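You operate a simulated robot arm through the tools that you are given. There is no shell and no other tool.

The job below is to be done with a simulated robot arm. You get a single attempt, and the scene is never put back.

## Task
Stop the charge, unlock the plug, put it in the holster, shut the inlet cap and switch the main off.
Fine: press the stop button once before you touch latch, plug or main switch. Leave the amps dial and the load switches.

It is judged by the outcome, as a careful person would: the job done as asked, and still so three seconds after it is handed in. It fails if anything else is knocked over, pushed out of place, dropped, spilled or broken. A push-on lid holds only when it is set on centred and level and pressed home; a screw cap is set on level and turned clockwise until tight.

## Robot
A 6-joint arm with a two-finger gripper, fixed in place. Base frame: the origin is at the foot of the arm, x ahead of it, y to its left, z up. Units: cm, degrees, N and s.
It reaches about 129.8 cm from its shoulder. Its first joint turns from -149.0 to 149.0 degrees. Payload 1.57 kg.
The TCP is the grasp point between the finger pads, 2.1 cm short of the fingertips. In the tool frame z runs along the fingers and y along their closing line. Largest opening 7 cm; the body of the gripper starts 5 cm behind the TCP.
Orientation is told as [roll, pitch, yaw] about the base's x, y, z axes, in that order, counted from this pose: with the fingers straight down and closing along the base's y, the tool's x points along the base's -x, its y along +y and its z along -z.

## Interface
- The arm moves only by the tool move_arm. Its argument "motion" is a list of rows, each a list of 2 entries, a list of its own where there are three numbers: the shift along the tool's x, y, z in units of 40 mm (1.0 is 40 mm), then the turn, a rotation vector about the tool's x, y, z in units of 4 degrees (1.0 is 4 degrees). In form: [[[dx, dy, dz], [wx, wy, wz]], ...]. A call has 1 to 20 rows; each row shifts and turns the commanded pose from where the row before left it, along the tool's axes as they then stand. "jaw" is the opening, from 0 (shut) to 1 (fully open), set as the call begins (left out, the last holds). A call with a number of a shift or a turn outside -1 to 1 is refused whole. Rows are played at 5 a second. More than 5 cm and 8.6 degrees between two rows, or a gripper value outside its range, and nothing of the call is played. A pose out of reach is approached as far as the arm can. The call stops where the force on the tool passes 60 N (or 10 N more than at its start, if that is more) or the arm is blocked; 0.2 s more then pass. The fingers move at their own pace and stop on an object; they squeeze with about 22 N. The grip force told is the motor's: it shows also when the fingers shut on nothing. Time passes only in rows, and 0.2 s behind the last, so rows that do not move let the fingers close. The reply holds the time, the measured pose of the TCP, the force on the tool along the base axes, the opening and the grip force, in the units named above and with some noise, with the torque about the TCP (base axes, N m) and any sound that the robot's microphone picked up.
- Cameras (640 x 400 px; columns grow to the right, rows downward): "scene" is fixed at [22.11, -50.18, 146.47]; the picture's right is [1.00, -0.09, 0.00], its down [-0.03, -0.28, -0.96] and it looks along [0.09, 0.96, -0.28] (base axes); focal length 343 px, centre (320, 200). "wrist" rides on the gripper at [7.9, 0.4, -8.1] in the tool frame; the picture's right is [-0.05, 1.00, 0.00], its down [-0.67, -0.04, -0.75] and it looks along [-0.74, -0.04, 0.67] (tool axes); focal length 256 px, centre (320, 200). There is no depth. A picture from a camera that has moved, and an enlarged one, comes with that camera's place and axes in the base frame and with its lens.
- camera(camera): a new picture of that camera. The clock stands still meanwhile.
- lift_body(by): slides the trunk up (or, below 0, down) by that many cm; the arm rides with it, the base frame stays. It gives what a move gives, with no picture.
- close_up(camera, box): a new picture of the part [left, top, right, bottom] of that camera's present view, enlarged. The clock stands still meanwhile.
- job_done(): hands the job in; it is judged then, once.

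Nothing tells you positions but the pictures and the camera data. Unless the task says otherwise, let go and move clear before handing in.

The tools are called after "Emit:" by a JSON object that holds its "api" and its "payload". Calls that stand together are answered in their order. move_arm: Moves the arm, as the interface text tells. Its arguments: {"type":"object","properties":{"motion":{"type":"array","items":{"type":"array"}},"jaw":{"type":"number"}},"required":["motion"]} The other tools are called the same way: lift_body (by) slides the trunk up or down; camera (camera) takes a picture; close_up (camera, box) takes an enlarged picture of a part of a camera's view; job_done () hands the job in.

At the start:

```text
time: 0.0
position: [2.67, 58.85, 125.23]
tool_rot: [0.0, -0.1, 0.0]
ft_force: [0.0, -0.1, -0.2]
moment: [0.02, 0.0, 0.01]
gripper_width: 7.02
finger_force: 0.1
trunk travel left (down, up): [-93.3, 3.7]
```

scene: 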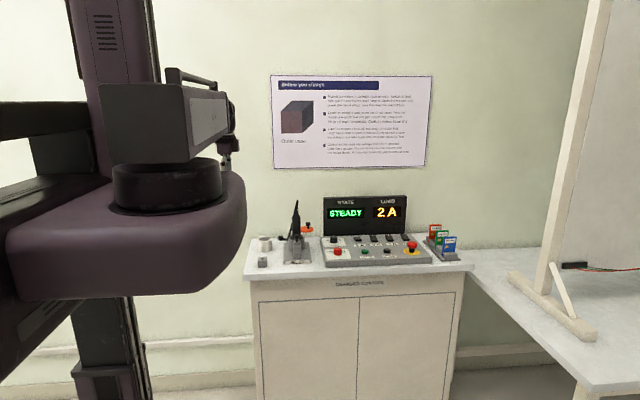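
wrist: 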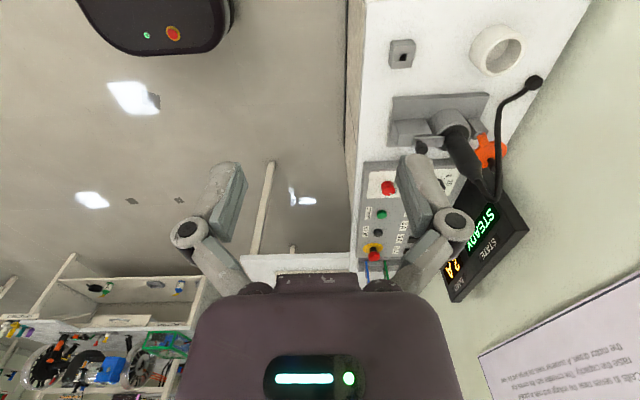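

I see a bench with a charger panel, a plug in an inlet, a holster ring and some buttons. I'll take close-ups first to locate everything.

Emit:
{"api": "close_up", "payload": {"camera": "scene", "box": [240, 180, 360, 280]}}

Emit:
{"api": "close_up", "payload": {"camera": "scene", "box": [310, 185, 470, 285]}}

Emit:
{"api": "close_up", "payload": {"camera": "scene", "box": [265, 70, 435, 175]}}

Emit:
{"api": "close_up", "payload": {"camera": "wrist", "box": [340, 0, 580, 150]}}

Emit:
{"api": "close_up", "payload": {"camera": "wrist", "box": [340, 130, 580, 280]}}

```text
4.00 times, centred on (300, 230) of scene
camera zoom: at [22.11, -50.18, 146.47], right [1.0, -0.09, 0.0], down [-0.03, -0.28, -0.96], along [0.09, 0.96, -0.28], focal length 1371 px, centre (400, 80)
```

zoom: 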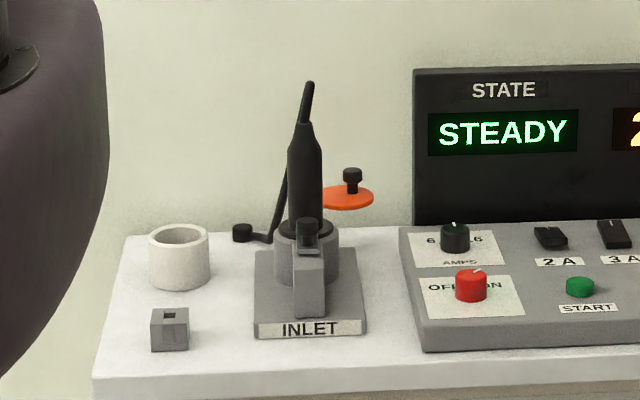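

```text
4.00 times, centred on (390, 235) of scene
camera zoom: at [22.11, -50.18, 146.47], right [1.0, -0.09, 0.0], down [-0.03, -0.28, -0.96], along [0.09, 0.96, -0.28], focal length 1371 px, centre (40, 60)
```

zoom: 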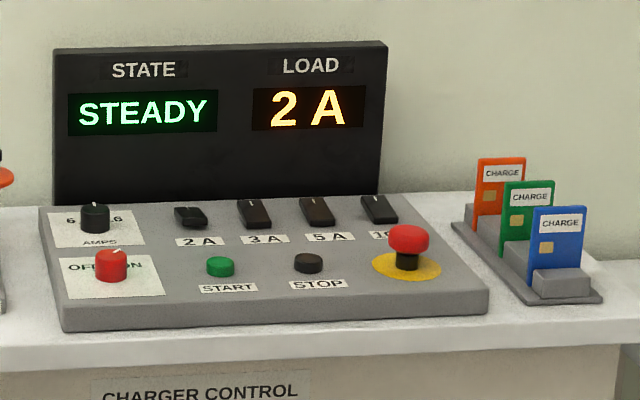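

```text
3.76 times, centred on (350, 122) of scene
camera zoom: at [22.11, -50.18, 146.47], right [1.0, -0.09, 0.0], down [-0.03, -0.28, -0.96], along [0.09, 0.96, -0.28], focal length 1290 px, centre (207, 492)
```

zoom: 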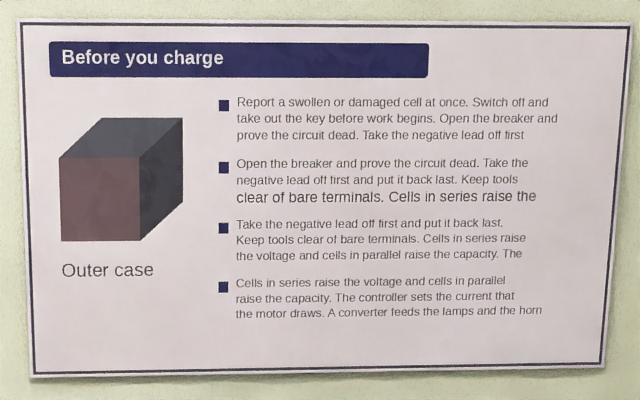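

```text
2.67 times, centred on (460, 75) of wrist
camera zoom: at [-5.4, 59.17, 133.37], right [0.05, 1.0, 0.0], down [0.67, -0.04, 0.75], along [0.74, -0.04, -0.67], focal length 683 px, centre (-53, 533)
```

zoom: 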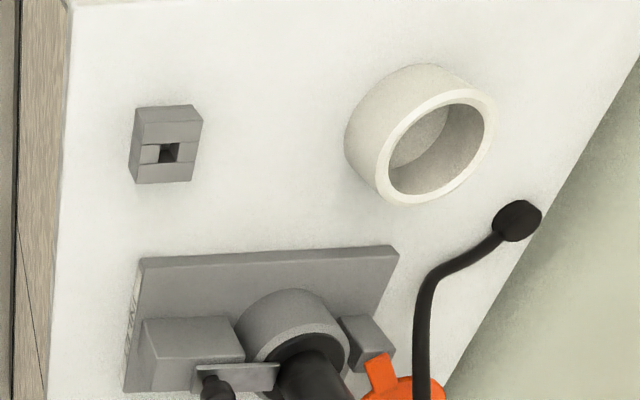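

```text
2.67 times, centred on (460, 205) of wrist
camera zoom: at [-5.4, 59.17, 133.37], right [0.05, 1.0, 0.0], down [0.67, -0.04, 0.75], along [0.74, -0.04, -0.67], focal length 683 px, centre (-53, 187)
```

zoom: 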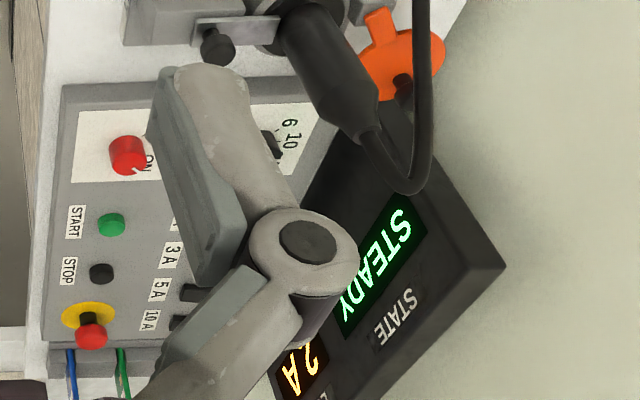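

The panel has its STOP button near (60.7, 73.5, 88) and the red main knob near (40.7, 73.7, 89). I place the inlet and plug near (24.7, 84.5), and a white ring, probably the holster, near (11, 88). I'll turn the wrist so its camera faces the bench for a closer look.

Emit:
{"api": "move_arm", "payload": {"motion": [[[0, 0, 0], [0, 0, -1]], [[0, 0, 0], [0, 0, -1]], [[0, 0, 0], [0, 0, -1]], [[0, 0, 0], [0, 0, -1]], [[0, 0, 0], [0, 0, -1]], [[0, 0, 0], [0, 0, -1]], [[0, 0, 0], [0, 0, -1]], [[0, 0, 0], [0, 0, -1]], [[0, 0, 0], [0, 0, -1]], [[0, 0, 0], [0, 0, -1]], [[0, 0, 0], [0, 0, -1]], [[0, 0, 0], [0, 0, -1]], [[0, 0, 0], [0, 0, -1]], [[0, 0, 0], [0, 0, -1]], [[0, 0, 0], [0, 0, -1]], [[0, 0, 0], [0, 0, -1]], [[0, 0, 0], [0, 0, -1]], [[0, 0, 0], [0, 0, -1]], [[0, 0, 0], [0, 0, -1]], [[0, 0, 0], [0, 0, -1]]]}}

```text
time: 4.2
position: [2.57, 58.8, 125.11]
tool_rot: [0.0, 0.0, 80.0]
ft_force: [-0.4, 0.4, -0.3]
moment: [0.02, 0.03, -0.01]
gripper_width: 7.01
finger_force: 0.0
trunk travel left (down, up): [-93.3, 3.7]
```

The turn worked. I'll finish to 90° and move over in front of the inlet for a closer view.

Emit:
{"api": "move_arm", "payload": {"motion": [[[0, 0, 0], [0, 0, -1]], [[0, 0, 0], [0, 0, -1]], [[0, 0, 0], [0, 0, -0.5]], [[0, -0.8, 0.2], [0, 0, 0]], [[0, -0.8, 0.2], [0, 0, 0]], [[0, -0.8, 0.2], [0, 0, 0]], [[0, -0.8, 0.2], [0, 0, 0]], [[0, -0.8, 0.2], [0, 0, 0]], [[0, -0.8, 0.2], [0, 0, 0]], [[0, -0.8, 0.2], [0, 0, 0]]]}}

Emit:
{"api": "camera", "payload": {"camera": "wrist"}}

Emit:
{"api": "camera", "payload": {"camera": "scene"}}

```text
time: 6.4
position: [25.23, 58.8, 125.22]
tool_rot: [0.0, 0.1, 90.0]
ft_force: [-0.6, 0.2, -0.8]
moment: [-0.02, 0.0, 0.01]
gripper_width: 6.99
finger_force: 0.1
out of reach, approached as far as the arm can: row 4, 5, 6, 7, 8, 9, 10
trunk travel left (down, up): [-93.3, 3.7]
```

```text
taken
camera wrist: at [24.7, 50.83, 133.36], right [-1.0, 0.05, 0.0], down [0.04, 0.67, 0.74], along [0.04, 0.74, -0.67], focal length 256 px, centre (320, 200)
```

wrist: 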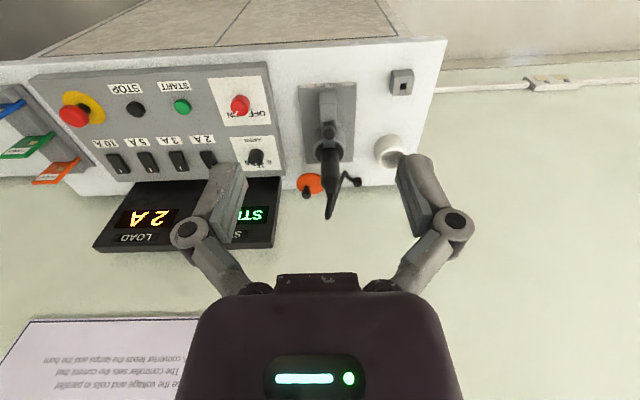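

```text
taken
```

scene: 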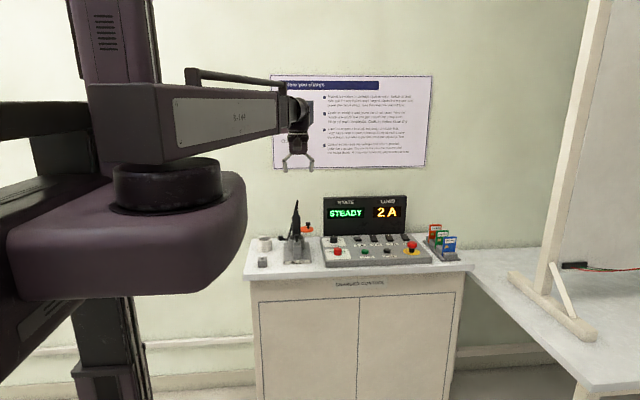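

The arm's height seems to come only from the trunk, so vertical moves will go through lift_body. First, enlarged views from here.

Emit:
{"api": "close_up", "payload": {"camera": "wrist", "box": [270, 60, 430, 160]}}

Emit:
{"api": "close_up", "payload": {"camera": "wrist", "box": [280, 130, 376, 230]}}

Emit:
{"api": "close_up", "payload": {"camera": "wrist", "box": [40, 70, 280, 190]}}

```text
4.00 times, centred on (350, 110) of wrist
camera zoom: at [24.7, 50.83, 133.36], right [-1.0, 0.05, 0.0], down [0.04, 0.67, 0.74], along [0.04, 0.74, -0.67], focal length 1024 px, centre (200, 560)
```

zoom: 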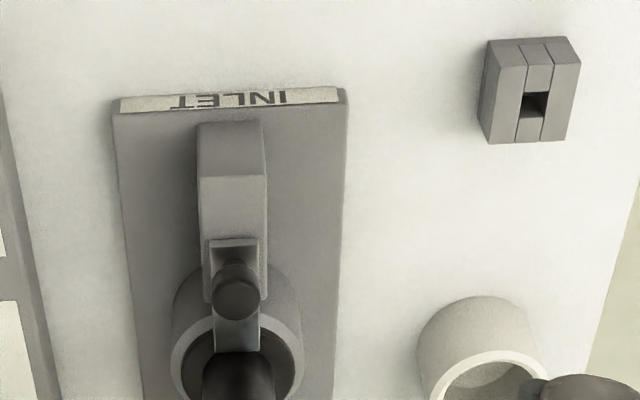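

```text
4.00 times, centred on (328, 180) of wrist
camera zoom: at [24.7, 50.83, 133.36], right [-1.0, 0.05, 0.0], down [0.04, 0.67, 0.74], along [0.04, 0.74, -0.67], focal length 1024 px, centre (288, 280)
```

zoom: 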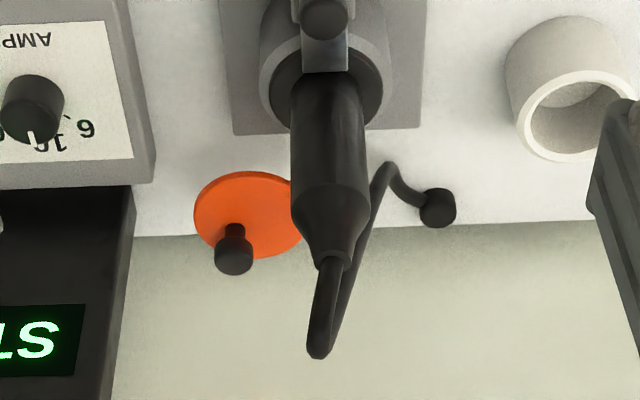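

```text
2.67 times, centred on (160, 130) of wrist
camera zoom: at [24.7, 50.83, 133.36], right [-1.0, 0.05, 0.0], down [0.04, 0.67, 0.74], along [0.04, 0.74, -0.67], focal length 683 px, centre (747, 387)
```

zoom: 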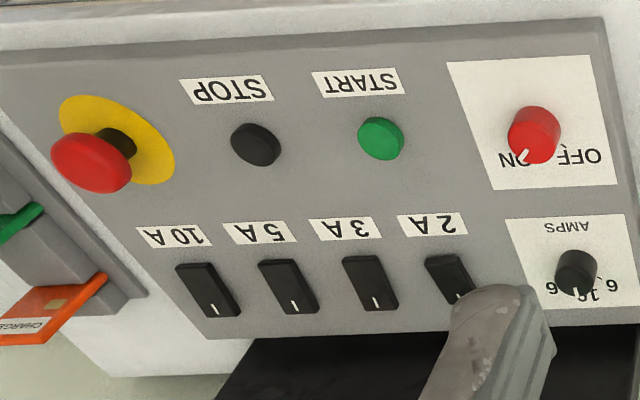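

I'll lower the trunk a little and look again from nearer.

Emit:
{"api": "lift_body", "payload": {"by": -15}}

Emit:
{"api": "camera", "payload": {"camera": "wrist"}}

Emit:
{"api": "close_up", "payload": {"camera": "wrist", "box": [260, 70, 420, 170]}}

Emit:
{"api": "close_up", "payload": {"camera": "wrist", "box": [260, 130, 420, 230]}}

```text
time: 8.2
position: [25.03, 58.76, 110.21]
tool_rot: [0.0, 0.0, 90.0]
ft_force: [0.6, 0.8, 0.2]
moment: [0.03, 0.01, 0.0]
gripper_width: 7.0
finger_force: 0.0
trunk travel left (down, up): [-78.3, 18.7]
```

```text
taken
camera wrist: at [24.59, 50.81, 118.38], right [-1.0, 0.05, 0.0], down [0.04, 0.67, 0.74], along [0.04, 0.74, -0.67], focal length 256 px, centre (320, 200)
```

wrist: 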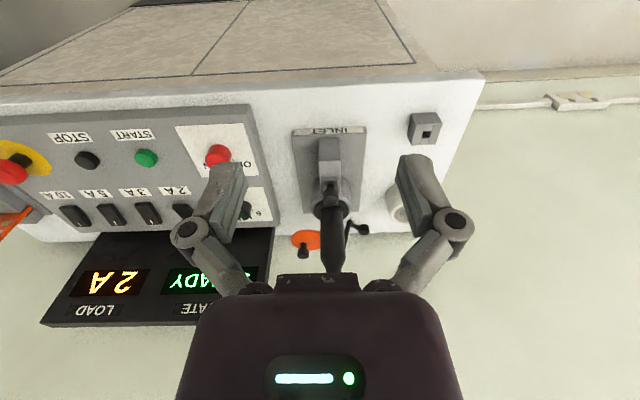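

```text
4.00 times, centred on (340, 120) of wrist
camera zoom: at [24.59, 50.81, 118.38], right [-1.0, 0.05, 0.0], down [0.04, 0.67, 0.74], along [0.04, 0.74, -0.67], focal length 1024 px, centre (240, 520)
```

zoom: 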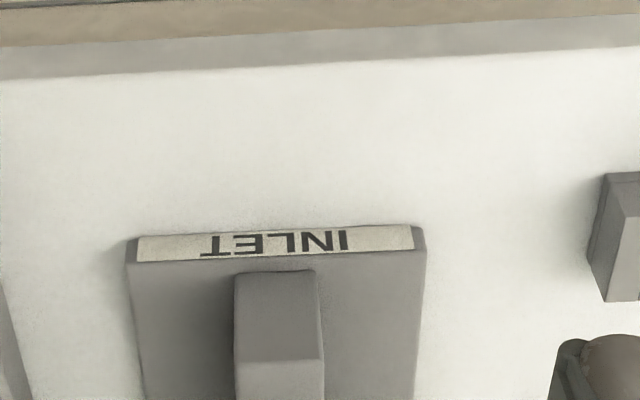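

```text
4.00 times, centred on (340, 180) of wrist
camera zoom: at [24.59, 50.81, 118.38], right [-1.0, 0.05, 0.0], down [0.04, 0.67, 0.74], along [0.04, 0.74, -0.67], focal length 1024 px, centre (240, 280)
```

zoom: 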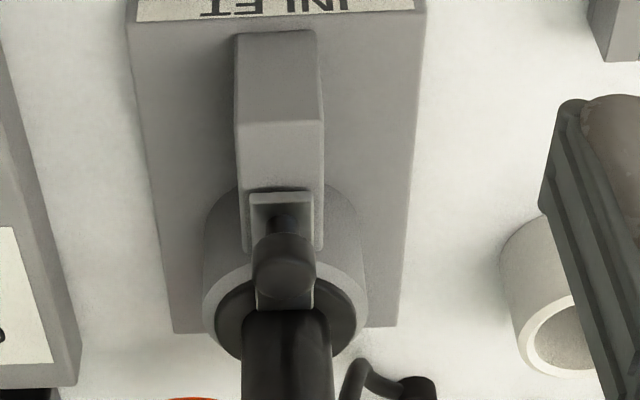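

Next I want to understand the wrist's shape before pressing anything, so I'll take a close-up of the arm's end.

Emit:
{"api": "close_up", "payload": {"camera": "scene", "box": [180, 80, 340, 280]}}

Emit:
{"api": "camera", "payload": {"camera": "scene"}}

```text
2.00 times, centred on (260, 180) of scene
camera zoom: at [22.11, -50.18, 146.47], right [1.0, -0.09, 0.0], down [-0.03, -0.28, -0.96], along [0.09, 0.96, -0.28], focal length 686 px, centre (440, 240)
```

zoom: 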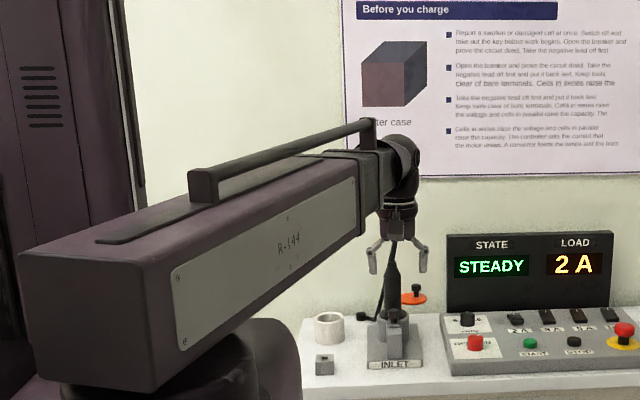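

```text
taken
```

scene: 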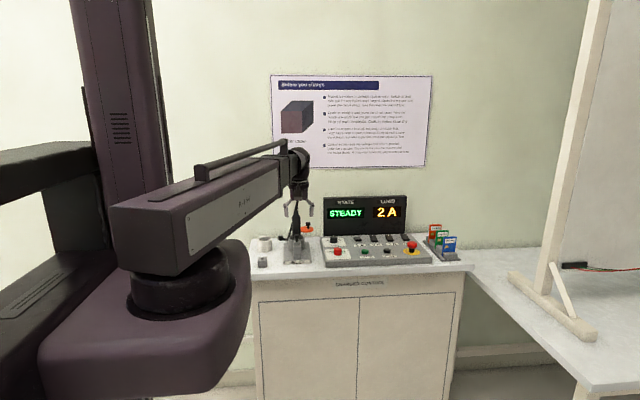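

The arm works like a SCARA on a lifting trunk with a ball wrist. I'll shut the fingers and move above the STOP button to measure it properly.

Emit:
{"api": "move_arm", "payload": {"motion": [[[-0.306, -0.743, 0], [0, 0, 0]], [[-0.306, -0.743, 0], [0, 0, 0]], [[-0.306, -0.743, 0], [0, 0, 0]], [[-0.306, -0.743, 0], [0, 0, 0]], [[-0.306, -0.743, 0], [0, 0, 0]], [[-0.306, -0.743, 0], [0, 0, 0]], [[-0.306, -0.743, 0], [0, 0, 0]], [[-0.306, -0.743, 0], [0, 0, 0]], [[-0.306, -0.743, 0], [0, 0, 0]], [[-0.306, -0.743, 0], [0, 0, 0]], [[-0.306, -0.743, 0], [0, 0, 0]], [[-0.306, -0.743, 0], [0, 0, 0]]], "jaw": 0}}

Emit:
{"api": "camera", "payload": {"camera": "wrist"}}

Emit:
{"api": "camera", "payload": {"camera": "scene"}}

Emit:
{"api": "close_up", "payload": {"camera": "wrist", "box": [240, 0, 400, 100]}}

```text
time: 10.8
position: [60.76, 73.47, 110.18]
tool_rot: [-0.1, 0.0, 90.0]
ft_force: [0.2, -0.6, -0.1]
moment: [-0.04, -0.05, -0.02]
gripper_width: 0.0
finger_force: 22.0
trunk travel left (down, up): [-78.3, 18.7]
```

```text
taken
camera wrist: at [60.26, 65.49, 118.34], right [-1.0, 0.05, 0.0], down [0.04, 0.67, 0.74], along [0.04, 0.74, -0.67], focal length 256 px, centre (320, 200)
```

wrist: 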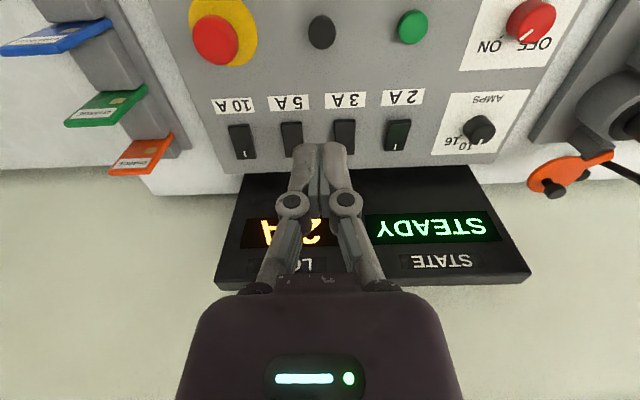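

```text
taken
```

scene: 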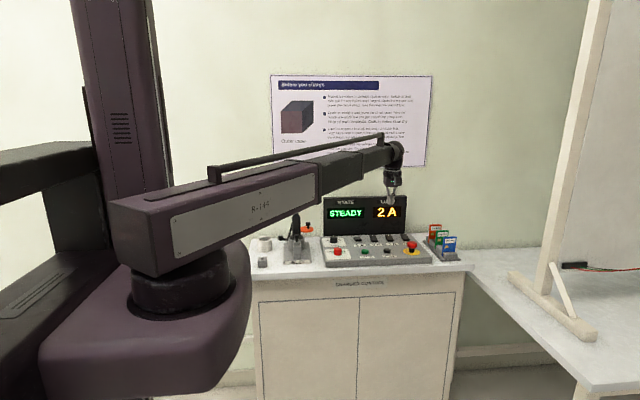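

```text
4.00 times, centred on (320, 50) of wrist
camera zoom: at [60.26, 65.49, 118.34], right [-1.0, 0.05, 0.0], down [0.04, 0.67, 0.74], along [0.04, 0.74, -0.67], focal length 1024 px, centre (320, 800)
```

zoom: 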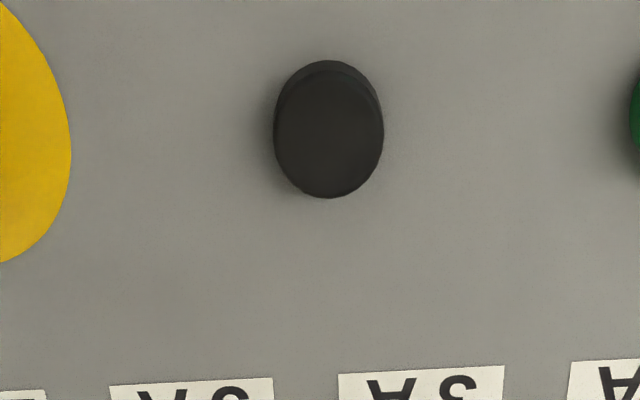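

STOP measures at about (60.4, 73.45) with its top near z 88. I'll nudge over it and lower until the closed fingertips are just above, then check.

Emit:
{"api": "move_arm", "payload": {"motion": [[[0, 0.08, 0], [0, 0, 0]], [[0, 0, 0], [0, 0, 0]]], "jaw": 0}}

Emit:
{"api": "lift_body", "payload": {"by": -16.5}}

Emit:
{"api": "camera", "payload": {"camera": "wrist"}}

Emit:
{"api": "close_up", "payload": {"camera": "scene", "box": [330, 180, 450, 280]}}

```text
time: 11.3
position: [60.23, 73.41, 110.19]
tool_rot: [0.0, 0.0, 90.0]
ft_force: [-0.4, -0.1, -0.6]
moment: [0.0, 0.04, -0.02]
gripper_width: 0.02
finger_force: 22.1
trunk travel left (down, up): [-78.3, 18.7]
```

```text
time: 13.2
position: [60.43, 73.4, 93.66]
tool_rot: [0.0, 0.0, 90.1]
ft_force: [-0.1, -0.7, 0.9]
moment: [0.01, 0.03, 0.0]
gripper_width: 0.01
finger_force: 22.2
trunk travel left (down, up): [-61.8, 35.2]
```

```text
taken
camera wrist: at [59.89, 65.42, 101.89], right [-1.0, 0.05, 0.0], down [0.04, 0.67, 0.74], along [0.04, 0.74, -0.67], focal length 256 px, centre (320, 200)
```

wrist: 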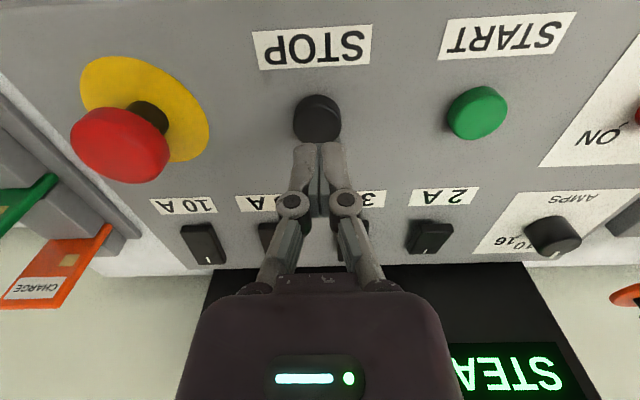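

```text
4.00 times, centred on (390, 230) of scene
camera zoom: at [22.11, -50.18, 146.47], right [1.0, -0.09, 0.0], down [-0.03, -0.28, -0.96], along [0.09, 0.96, -0.28], focal length 1371 px, centre (40, 80)
```

zoom: 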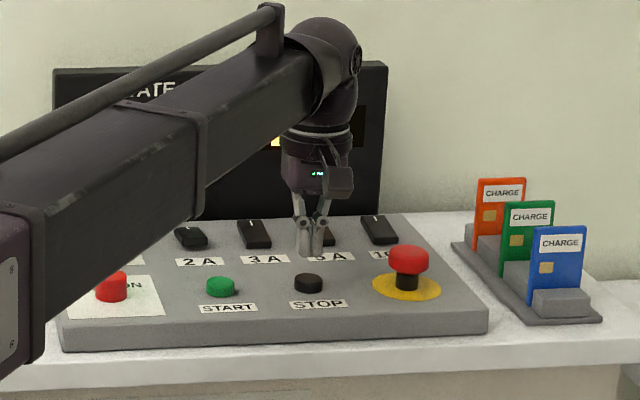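

The tips are about 3.5 cm above the button and centred. I'll lower in small steps and watch the force.

Emit:
{"api": "lift_body", "payload": {"by": -2.6}}

Emit:
{"api": "close_up", "payload": {"camera": "wrist", "box": [240, 80, 400, 180]}}

Emit:
{"api": "close_up", "payload": {"camera": "scene", "box": [370, 225, 420, 265]}}

```text
time: 13.9
position: [60.32, 73.5, 91.03]
tool_rot: [0.0, 0.0, 90.0]
ft_force: [-0.9, 0.3, -0.1]
moment: [-0.01, -0.01, 0.0]
gripper_width: 0.0
finger_force: 29.0
trunk travel left (down, up): [-59.2, 37.8]
```

```text
4.00 times, centred on (320, 130) of wrist
camera zoom: at [59.89, 65.41, 99.28], right [-1.0, 0.05, 0.0], down [0.04, 0.67, 0.74], along [0.04, 0.74, -0.67], focal length 1024 px, centre (320, 480)
```

zoom: 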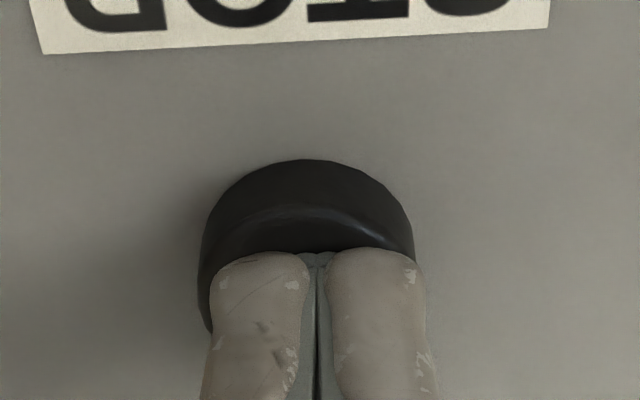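

```text
10.00 times, centred on (395, 245) of scene
camera zoom: at [22.11, -50.18, 146.47], right [1.0, -0.09, 0.0], down [-0.03, -0.28, -0.96], along [0.09, 0.96, -0.28], focal length 3428 px, centre (-430, -250)
```

zoom: 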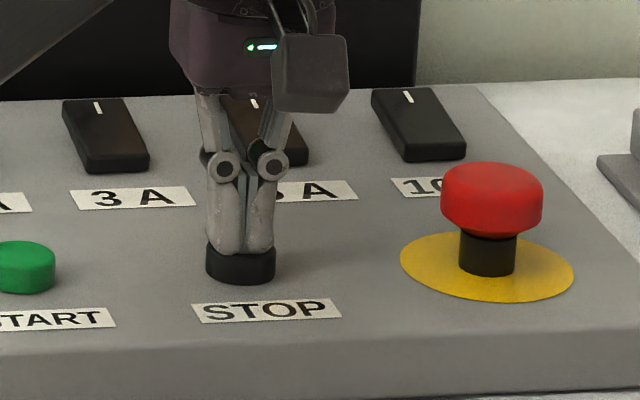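

The tips are nearly on the button. I'll press gently.

Emit:
{"api": "lift_body", "payload": {"by": -0.5}}

```text
time: 14.5
position: [60.36, 73.39, 90.6]
tool_rot: [0.0, 0.0, 89.9]
ft_force: [1.6, 1.0, 3.9]
moment: [0.0, -0.04, -0.02]
gripper_width: 0.59
finger_force: 29.4
trunk travel left (down, up): [-58.7, 38.3]
heard: click
```

A click was heard at about 4 N. I'll check the display for what it did.

Emit:
{"api": "close_up", "payload": {"camera": "scene", "box": [310, 185, 470, 285]}}

Emit:
{"api": "camera", "payload": {"camera": "wrist"}}

```text
4.00 times, centred on (390, 235) of scene
camera zoom: at [22.11, -50.18, 146.47], right [1.0, -0.09, 0.0], down [-0.03, -0.28, -0.96], along [0.09, 0.96, -0.28], focal length 1371 px, centre (40, 60)
```

zoom: 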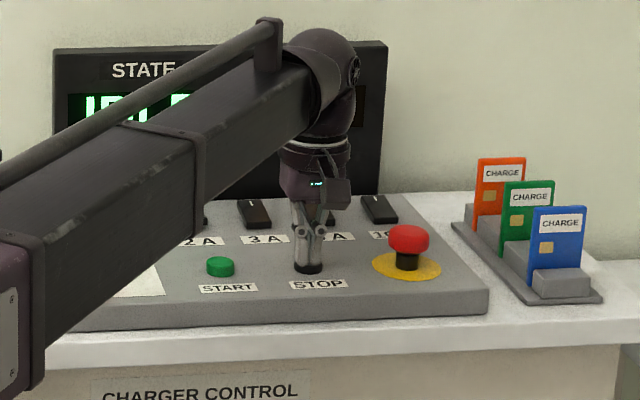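

```text
taken
camera wrist: at [59.89, 65.41, 98.8], right [-1.0, 0.05, 0.0], down [0.04, 0.67, 0.75], along [0.04, 0.74, -0.67], focal length 256 px, centre (320, 200)
```

wrist: 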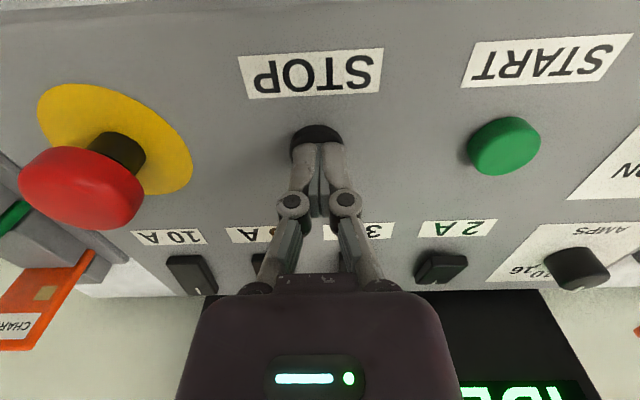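

The state display now seems to read IDLE, so I'll raise up and confirm it.

Emit:
{"api": "lift_body", "payload": {"by": 20}}

Emit:
{"api": "close_up", "payload": {"camera": "scene", "box": [310, 185, 470, 285]}}

Emit:
{"api": "close_up", "payload": {"camera": "wrist", "box": [400, 0, 640, 150]}}

```text
time: 16.7
position: [60.36, 73.36, 110.69]
tool_rot: [0.0, 0.0, 90.0]
ft_force: [-0.7, 0.0, -0.1]
moment: [0.02, 0.0, 0.01]
gripper_width: 0.0
finger_force: 29.2
trunk travel left (down, up): [-78.7, 18.3]
```

```text
4.00 times, centred on (390, 235) of scene
camera zoom: at [22.11, -50.18, 146.47], right [1.0, -0.09, 0.0], down [-0.03, -0.28, -0.96], along [0.09, 0.96, -0.28], focal length 1371 px, centre (40, 60)
```

zoom: 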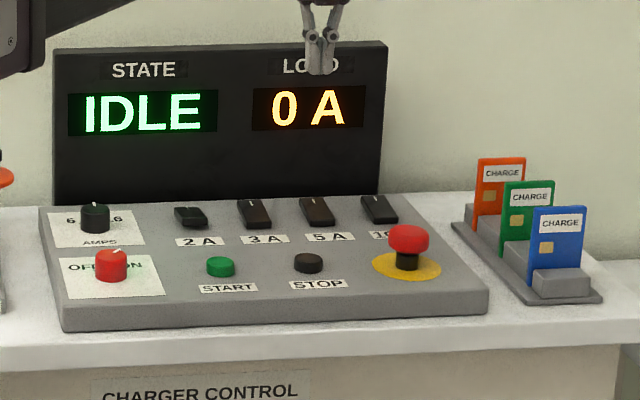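

```text
2.67 times, centred on (520, 75) of wrist
camera zoom: at [59.89, 65.44, 118.76], right [-1.0, 0.05, 0.0], down [0.04, 0.67, 0.74], along [0.04, 0.74, -0.67], focal length 683 px, centre (-213, 533)
```

zoom: 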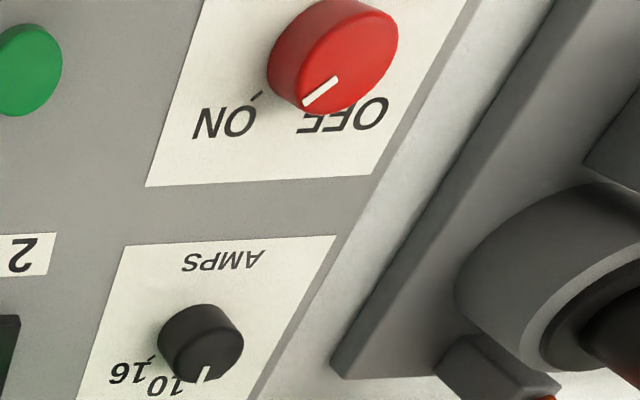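

The charge is stopped: the panel reads IDLE and 0 A. Next I'll go to the left side of the inlet to study the latch, cap and holster from the side.

Emit:
{"api": "move_arm", "payload": {"motion": [[[0.09, 0.936, 0], [0, 0, 0]], [[0.09, 0.936, 0], [0, 0, 0]], [[0.09, 0.936, 0], [0, 0, 0]], [[0.09, 0.936, 0], [0, 0, 0]], [[0.09, 0.936, 0], [0, 0, 0]], [[0.09, 0.936, 0], [0, 0, 0]], [[0.09, 0.936, 0], [0, 0, 0]], [[0.09, 0.936, 0], [0, 0, 0]], [[0.09, 0.936, 0], [0, 0, 0]], [[0.09, 0.936, 0], [0, 0, 0]], [[0.09, 0.936, 0], [0, 0, 0]], [[0.09, 0.936, 0], [0, 0, 0]], [[0.09, 0.936, 0], [0, 0, 0]], [[0.09, 0.936, 0], [0, 0, 0]]]}}

Emit:
{"api": "move_arm", "payload": {"motion": [[[0, 0, 0], [0, 0, 1]], [[0, 0, 0], [0, 0, 1]], [[0, 0, 0], [0, 0, 1]], [[0, 0, 0], [0, 0, 1]], [[0, 0, 0], [0, 0, 1]], [[0, 0, 0], [0, 0, 1]], [[0, 0, 0], [0, 0, 1]], [[0, 0, 0], [0, 0, 1]], [[0, 0, 0], [0, 0, 1]], [[0, 0, 0], [0, 0, 1]], [[0, 0, 0], [0, 0, 1]], [[0, 0, 0], [0, 0, 1]], [[0, 0, 0], [0, 0, 1]], [[0, 0, 0], [0, 0, 1]], [[0, 0, 0], [0, 0, 1]]]}}

Emit:
{"api": "camera", "payload": {"camera": "wrist"}}

Emit:
{"api": "camera", "payload": {"camera": "scene"}}

```text
time: 19.7
position: [7.93, 68.25, 110.7]
tool_rot: [-0.1, -0.1, 90.0]
ft_force: [0.1, -0.5, -0.3]
moment: [0.0, -0.03, -0.02]
gripper_width: 0.0
finger_force: 28.4
trunk travel left (down, up): [-78.7, 18.3]
```

```text
time: 22.9
position: [7.89, 68.33, 110.58]
tool_rot: [0.0, 0.1, 29.9]
ft_force: [-0.1, -0.3, 0.2]
moment: [0.0, 0.03, -0.03]
gripper_width: 0.0
finger_force: 29.1
trunk travel left (down, up): [-78.7, 18.3]
```

```text
taken
camera wrist: at [0.85, 64.71, 118.77], right [-0.45, 0.89, 0.0], down [0.59, 0.3, 0.74], along [0.66, 0.34, -0.67], focal length 256 px, centre (320, 200)
```

wrist: 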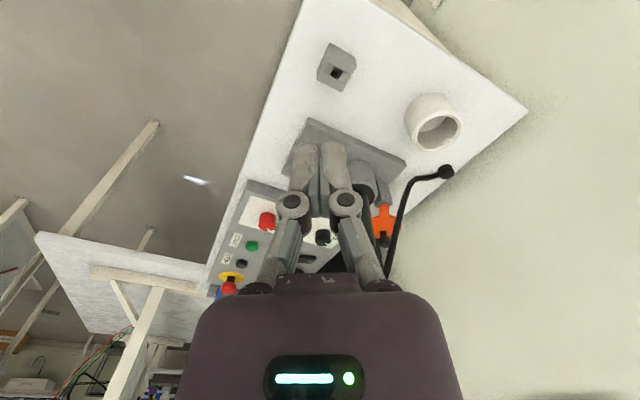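

```text
taken
```

scene: 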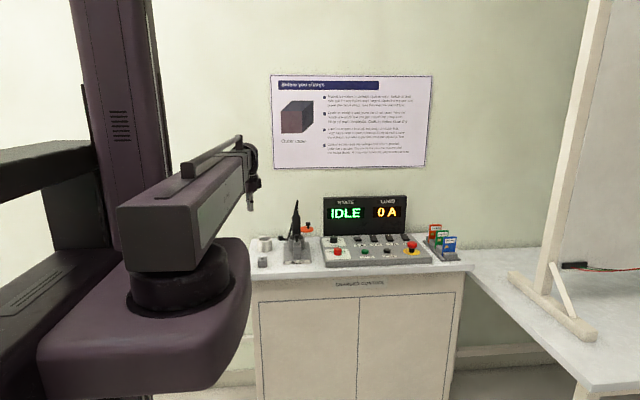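

The closed fingers hide the latch, so I'll open them and finish turning to get a clean side view.

Emit:
{"api": "move_arm", "payload": {"motion": [[[0, 0, 0], [0, 0, 1]], [[0, 0, 0], [0, 0, 1]], [[0, 0, 0], [0, 0, 1]], [[0, 0, 0], [0, 0, 1]], [[0, 0, 0], [0, 0, 1]], [[0, 0, 0], [0, 0, 1]], [[0, 0, 0], [0, 0, 1]], [[0, 0, 0], [0, 0, 0.5]], [[0.5, 0.9, 0], [0, 0, 0]], [[0.5, 0.9, 0], [0, 0, 0]], [[0.5, 0.9, 0], [0, 0, 0]], [[0.5, 0.9, 0], [0, 0, 0]]], "jaw": 1}}

Emit:
{"api": "camera", "payload": {"camera": "wrist"}}

Emit:
{"api": "close_up", "payload": {"camera": "wrist", "box": [260, 80, 420, 180]}}

```text
time: 25.5
position: [-0.07, 82.78, 110.51]
tool_rot: [0.1, 0.0, 0.0]
ft_force: [-0.7, 0.3, -0.4]
moment: [-0.03, -0.02, 0.02]
gripper_width: 7.01
finger_force: 0.1
trunk travel left (down, up): [-78.7, 18.3]
```

```text
taken
camera wrist: at [-8.05, 83.13, 118.72], right [0.05, 1.0, 0.0], down [0.67, -0.04, 0.75], along [0.74, -0.04, -0.67], focal length 256 px, centre (320, 200)
```

wrist: 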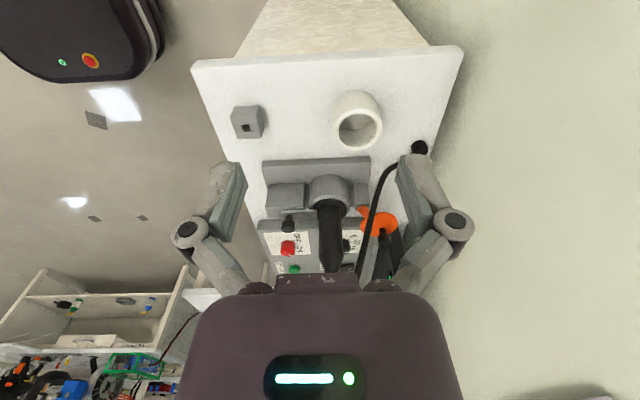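

```text
4.00 times, centred on (340, 130) of wrist
camera zoom: at [-8.05, 83.13, 118.72], right [0.05, 1.0, 0.0], down [0.67, -0.04, 0.75], along [0.74, -0.04, -0.67], focal length 1024 px, centre (240, 480)
```

zoom: 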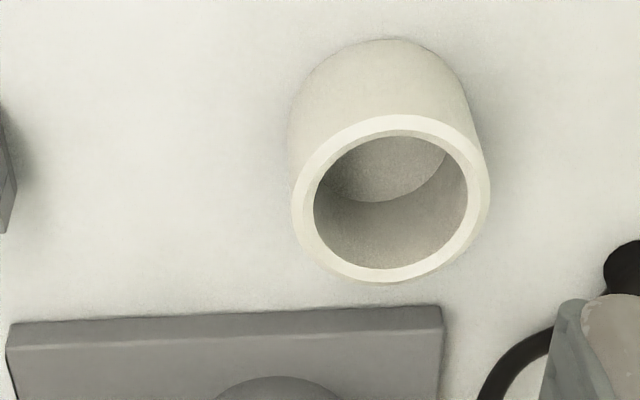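

Emit:
{"api": "close_up", "payload": {"camera": "wrist", "box": [250, 150, 410, 280]}}

Emit:
{"api": "close_up", "payload": {"camera": "wrist", "box": [200, 80, 300, 160]}}

```text
3.08 times, centred on (330, 215) of wrist
camera zoom: at [-8.05, 83.13, 118.72], right [0.05, 1.0, 0.0], down [0.67, -0.04, 0.75], along [0.74, -0.04, -0.67], focal length 788 px, centre (289, 154)
```

zoom: 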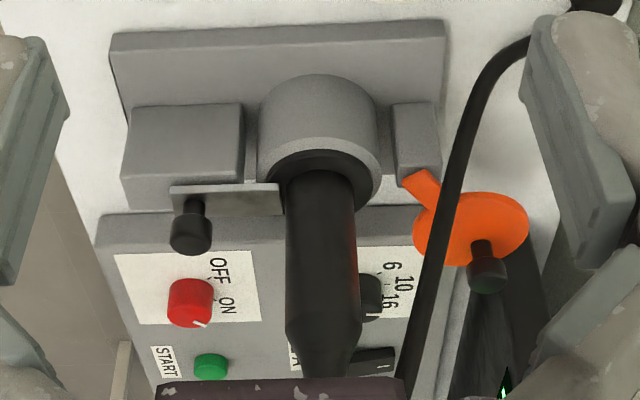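

```text
5.00 times, centred on (250, 120) of wrist
camera zoom: at [-8.05, 83.13, 118.72], right [0.05, 1.0, 0.0], down [0.67, -0.04, 0.75], along [0.74, -0.04, -0.67], focal length 1280 px, centre (670, 600)
```

zoom: 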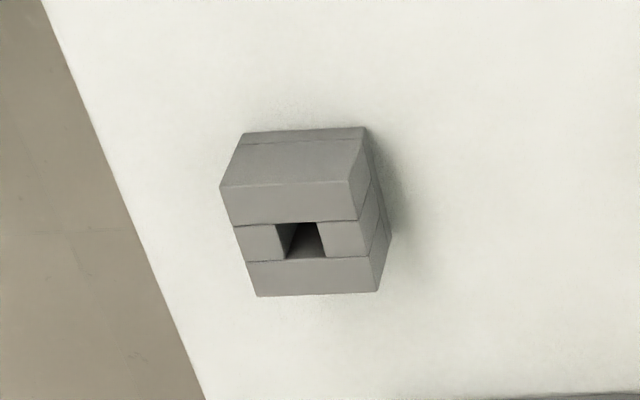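

I can now see how it works. A thin sliding plate with a black knob at about (24.7, 76.4, 95) reaches over the plug's flange, and an orange cap sits on a pivot behind the inlet. I'll move over the latch knob and measure it.

Emit:
{"api": "move_arm", "payload": {"motion": [[[0, -0.55, 0], [0, 0, 0]], [[0, -0.55, 0], [0, 0, 0]], [[0, -0.5, 0], [0, 0, 0]], [[-0.775, 0, 0], [0, 0, 0]], [[-0.775, 0, 0], [0, 0, 0]], [[-0.775, 0, 0], [0, 0, 0]], [[-0.775, 0, 0], [0, 0, 0]], [[-0.775, 0, 0], [0, 0, 0]], [[-0.775, 0, 0], [0, 0, 0]], [[-0.775, 0, 0], [0, 0, 0]], [[-0.775, 0, 0], [0, 0, 0]]], "jaw": 0.57}}

Emit:
{"api": "camera", "payload": {"camera": "wrist"}}

Emit:
{"api": "camera", "payload": {"camera": "scene"}}

Emit:
{"api": "close_up", "payload": {"camera": "wrist", "box": [240, 20, 400, 120]}}

```text
time: 27.9
position: [24.78, 76.45, 110.62]
tool_rot: [0.1, 0.0, 0.0]
ft_force: [-0.2, 0.4, -0.2]
moment: [0.02, 0.01, 0.0]
gripper_width: 3.98
finger_force: 0.1
trunk travel left (down, up): [-78.7, 18.3]
```

```text
taken
camera wrist: at [16.83, 76.75, 118.76], right [0.05, 1.0, 0.0], down [0.67, -0.04, 0.74], along [0.74, -0.04, -0.67], focal length 256 px, centre (320, 200)
```

wrist: 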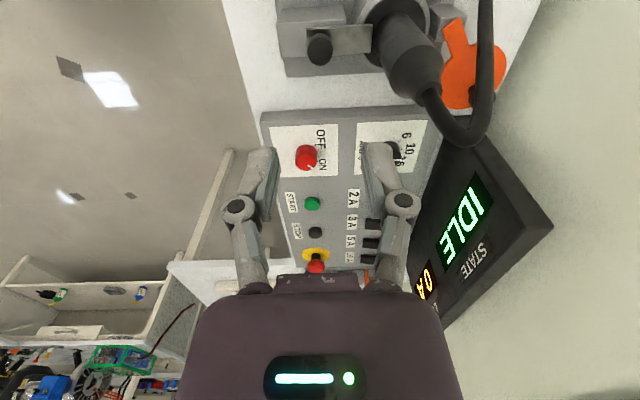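

```text
taken
```

scene: 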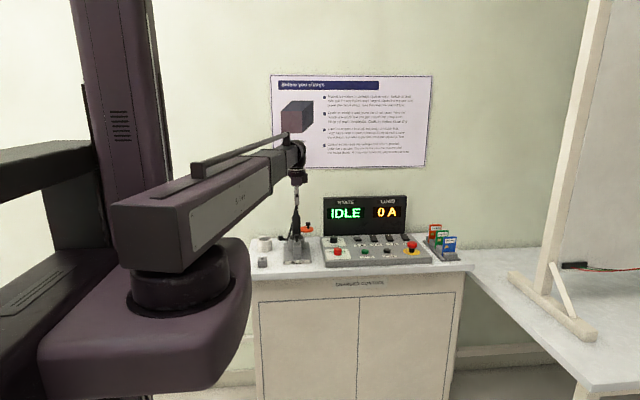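

```text
4.00 times, centred on (320, 70) of wrist
camera zoom: at [16.83, 76.75, 118.76], right [0.05, 1.0, 0.0], down [0.67, -0.04, 0.74], along [0.74, -0.04, -0.67], focal length 1024 px, centre (320, 720)
```

zoom: 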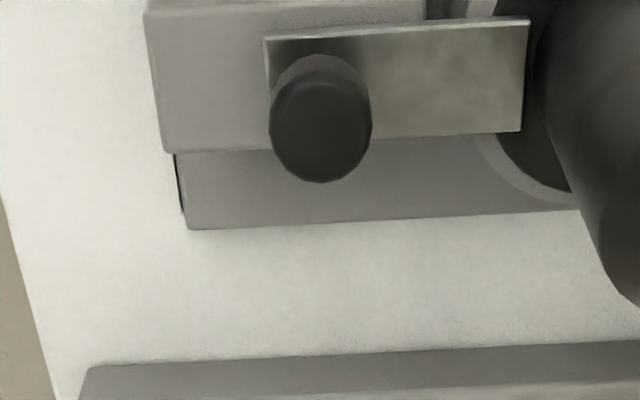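

The latch knob axis is at (24.7, 76.5). I'll lower the half-open fingers around it, stopping short to check.

Emit:
{"api": "lift_body", "payload": {"by": -12}}

Emit:
{"api": "camera", "payload": {"camera": "wrist"}}

Emit:
{"api": "close_up", "payload": {"camera": "scene", "box": [260, 180, 340, 280]}}

```text
time: 29.4
position: [24.7, 76.36, 98.56]
tool_rot: [-0.1, 0.0, 0.0]
ft_force: [-0.3, -0.5, 0.2]
moment: [0.03, 0.01, -0.01]
gripper_width: 4.0
finger_force: 0.1
trunk travel left (down, up): [-66.7, 30.3]
```

```text
taken
camera wrist: at [16.73, 76.74, 106.78], right [0.05, 1.0, 0.0], down [0.67, -0.04, 0.74], along [0.74, -0.04, -0.67], focal length 256 px, centre (320, 200)
```

wrist: 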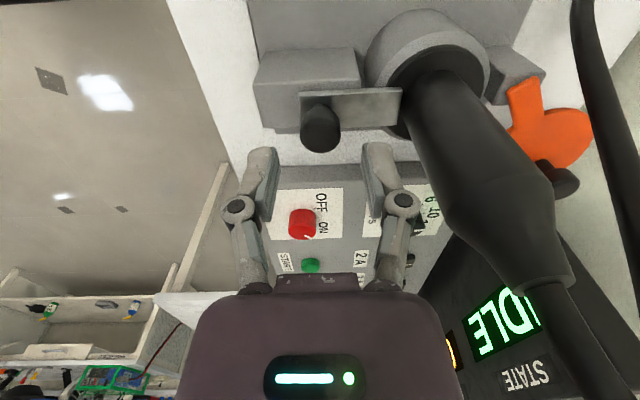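

```text
4.00 times, centred on (300, 230) of scene
camera zoom: at [22.11, -50.18, 146.47], right [1.0, -0.09, 0.0], down [-0.03, -0.28, -0.96], along [0.09, 0.96, -0.28], focal length 1371 px, centre (400, 80)
```

zoom: 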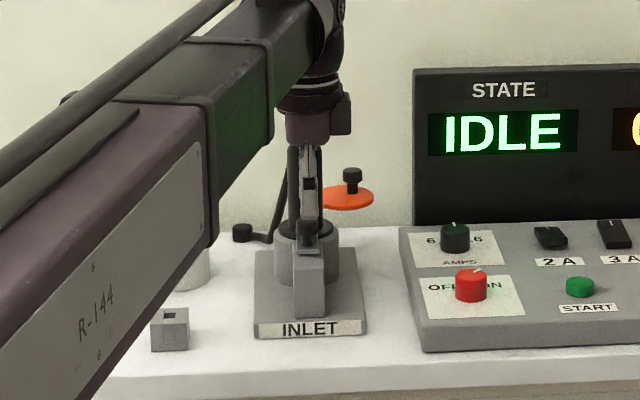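

The fingers straddle the knob well, so I'll lower to knob height.

Emit:
{"api": "lift_body", "payload": {"by": -3.2}}

Emit:
{"api": "camera", "payload": {"camera": "wrist"}}

Emit:
{"api": "close_up", "payload": {"camera": "scene", "box": [280, 200, 340, 270]}}

```text
time: 30.1
position: [24.66, 76.41, 95.47]
tool_rot: [-0.1, -0.1, -0.1]
ft_force: [-0.7, 0.0, -0.1]
moment: [0.0, -0.02, 0.02]
gripper_width: 3.97
finger_force: 0.0
trunk travel left (down, up): [-63.5, 33.5]
```

```text
taken
camera wrist: at [16.74, 76.73, 103.58], right [0.05, 1.0, 0.0], down [0.67, -0.04, 0.74], along [0.74, -0.04, -0.67], focal length 256 px, centre (320, 200)
```

wrist: 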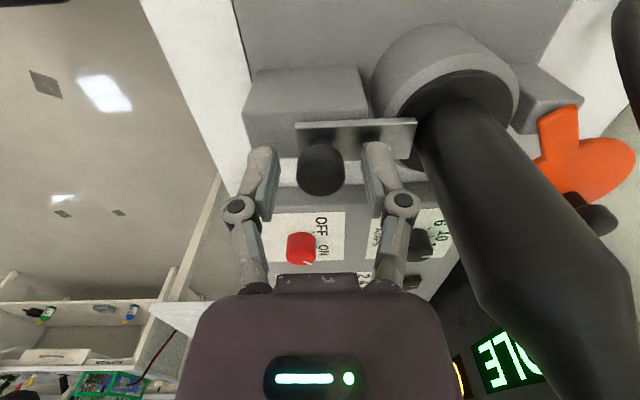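

```text
5.71 times, centred on (310, 235) of scene
camera zoom: at [22.11, -50.18, 146.47], right [1.0, -0.09, 0.0], down [-0.03, -0.28, -0.96], along [0.09, 0.96, -0.28], focal length 1959 px, centre (377, 0)
```

zoom: 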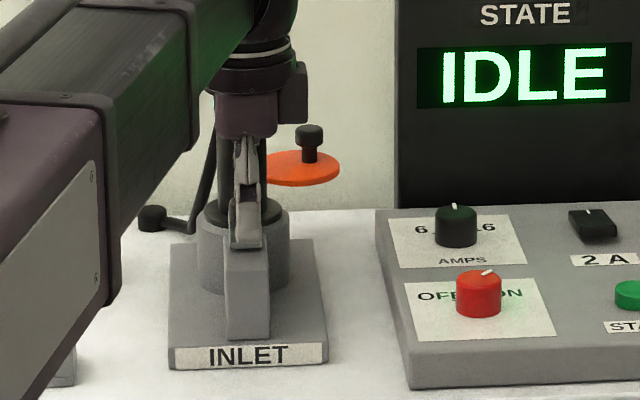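

The fingers bracket the knob about 2 cm deep. I'll grip it and ease it toward the robot.

Emit:
{"api": "move_arm", "payload": {"motion": [[[0, 0, 0], [0, 0, 0]], [[0, 0, 0], [0, 0, 0]], [[0, 0, 0], [0, 0, 0]]], "jaw": 0}}

Emit:
{"api": "move_arm", "payload": {"motion": [[[0, -0.06, 0], [0, 0, 0]], [[0, -0.06, 0], [0, 0, 0]], [[0, -0.06, 0], [0, 0, 0]], [[0, -0.06, 0], [0, 0, 0]]]}}

Emit:
{"api": "camera", "payload": {"camera": "wrist"}}

```text
time: 30.9
position: [24.68, 76.29, 95.45]
tool_rot: [0.0, -0.1, -0.1]
ft_force: [0.0, 1.3, 4.0]
moment: [0.04, 0.03, 0.02]
gripper_width: 2.01
finger_force: 32.1
trunk travel left (down, up): [-63.5, 33.5]
```

```text
time: 31.9
position: [24.65, 75.36, 95.42]
tool_rot: [0.0, 0.0, 0.1]
ft_force: [-0.8, 0.0, 2.4]
moment: [0.02, 0.0, 0.0]
gripper_width: 2.01
finger_force: 32.1
trunk travel left (down, up): [-63.5, 33.5]
```

```text
taken
camera wrist: at [16.73, 75.76, 103.59], right [0.05, 1.0, 0.0], down [0.67, -0.04, 0.74], along [0.74, -0.04, -0.67], focal length 256 px, centre (320, 200)
```

wrist: 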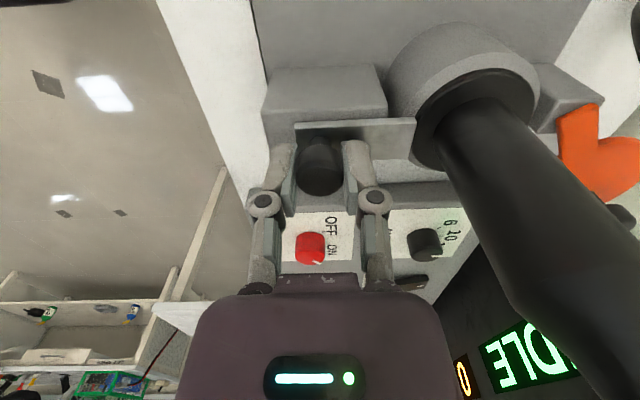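

The latch slides freely with the knob, so I'll keep pulling until it reaches its stop.

Emit:
{"api": "move_arm", "payload": {"motion": [[[0, -0.06, 0], [0, 0, 0]], [[0, -0.06, 0], [0, 0, 0]], [[0, -0.06, 0], [0, 0, 0]], [[0, -0.06, 0], [0, 0, 0]]]}}

Emit:
{"api": "camera", "payload": {"camera": "wrist"}}

```text
time: 32.9
position: [24.71, 74.41, 95.44]
tool_rot: [0.0, 0.0, -0.1]
ft_force: [-1.1, -1.4, 1.0]
moment: [-0.01, -0.06, -0.01]
gripper_width: 2.01
finger_force: 32.0
trunk travel left (down, up): [-63.5, 33.5]
```

```text
taken
camera wrist: at [16.73, 74.79, 103.58], right [0.05, 1.0, 0.0], down [0.67, -0.04, 0.74], along [0.74, -0.04, -0.67], focal length 256 px, centre (320, 200)
```

wrist: 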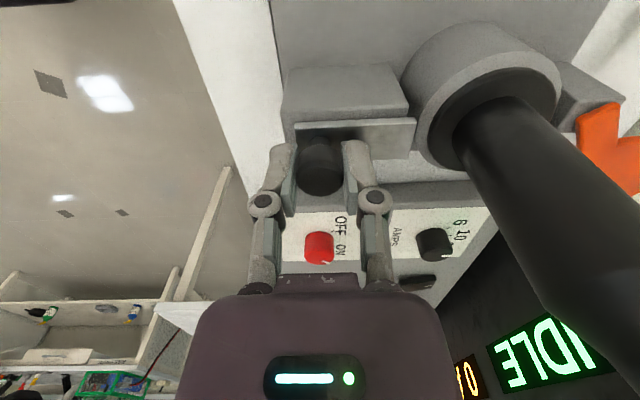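

Emit:
{"api": "move_arm", "payload": {"motion": [[[0, -0.05, 0], [0, 0, 0]], [[0, -0.05, 0], [0, 0, 0]], [[0, -0.05, 0], [0, 0, 0]]]}}

Emit:
{"api": "close_up", "payload": {"camera": "wrist", "box": [240, 60, 440, 210]}}

```text
time: 33.7
position: [24.64, 74.1, 95.4]
tool_rot: [0.3, 0.0, 0.0]
ft_force: [0.9, 19.0, 15.2]
moment: [0.3, 0.09, -0.03]
gripper_width: 2.04
finger_force: 32.4
trunk travel left (down, up): [-63.5, 33.5]
```

```text
2.67 times, centred on (340, 135) of wrist
camera zoom: at [16.73, 74.43, 103.57], right [0.05, 1.0, 0.0], down [0.67, -0.04, 0.75], along [0.74, -0.04, -0.67], focal length 683 px, centre (267, 373)
```

zoom: 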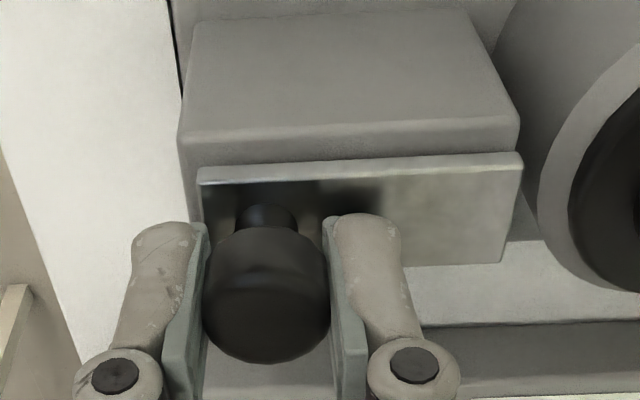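

The latch has hit its end stop about 2.3 cm back and clears the plug flange. I'll relax the pull, release and lift away.

Emit:
{"api": "move_arm", "payload": {"motion": [[[0, 0.06, 0], [0, 0, 0]], [[0, 0, 0], [0, 0, 0]]]}}

Emit:
{"api": "move_arm", "payload": {"motion": [[[0, 0, 0], [0, 0, 0]], [[0, 0, 0], [0, 0, 0]], [[0, 0, 0], [0, 0, 0]]], "jaw": 0.55}}

Emit:
{"api": "lift_body", "payload": {"by": 15}}

Emit:
{"api": "camera", "payload": {"camera": "wrist"}}

Emit:
{"api": "close_up", "payload": {"camera": "scene", "box": [240, 180, 360, 280]}}

```text
time: 34.3
position: [24.76, 74.11, 95.44]
tool_rot: [0.1, 0.0, 0.0]
ft_force: [2.6, 14.5, 12.9]
moment: [0.16, 0.05, -0.04]
gripper_width: 2.03
finger_force: 32.2
trunk travel left (down, up): [-63.5, 33.5]
```

```text
time: 35.1
position: [24.62, 74.16, 95.47]
tool_rot: [0.0, 0.0, 0.0]
ft_force: [0.9, 0.5, 0.5]
moment: [0.0, -0.01, 0.02]
gripper_width: 3.88
finger_force: 0.1
trunk travel left (down, up): [-63.5, 33.5]
```

```text
time: 36.9
position: [24.81, 74.14, 110.44]
tool_rot: [-0.1, 0.1, -0.1]
ft_force: [0.5, 0.4, 0.2]
moment: [0.01, 0.0, 0.03]
gripper_width: 3.85
finger_force: 0.0
trunk travel left (down, up): [-78.5, 18.5]
```

```text
taken
camera wrist: at [16.72, 74.47, 118.56], right [0.05, 1.0, 0.0], down [0.67, -0.04, 0.74], along [0.74, -0.04, -0.67], focal length 256 px, centre (320, 200)
```

wrist: 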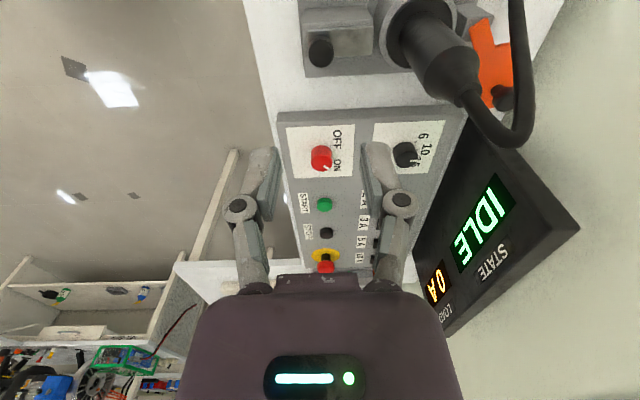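

```text
4.00 times, centred on (300, 230) of scene
camera zoom: at [22.11, -50.18, 146.47], right [1.0, -0.09, 0.0], down [-0.03, -0.28, -0.96], along [0.09, 0.96, -0.28], focal length 1371 px, centre (400, 80)
```

zoom: 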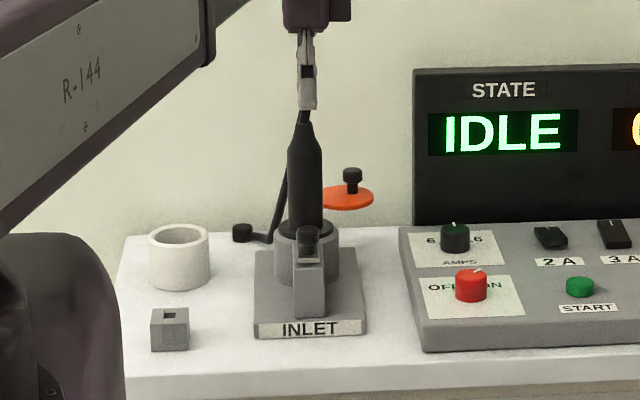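

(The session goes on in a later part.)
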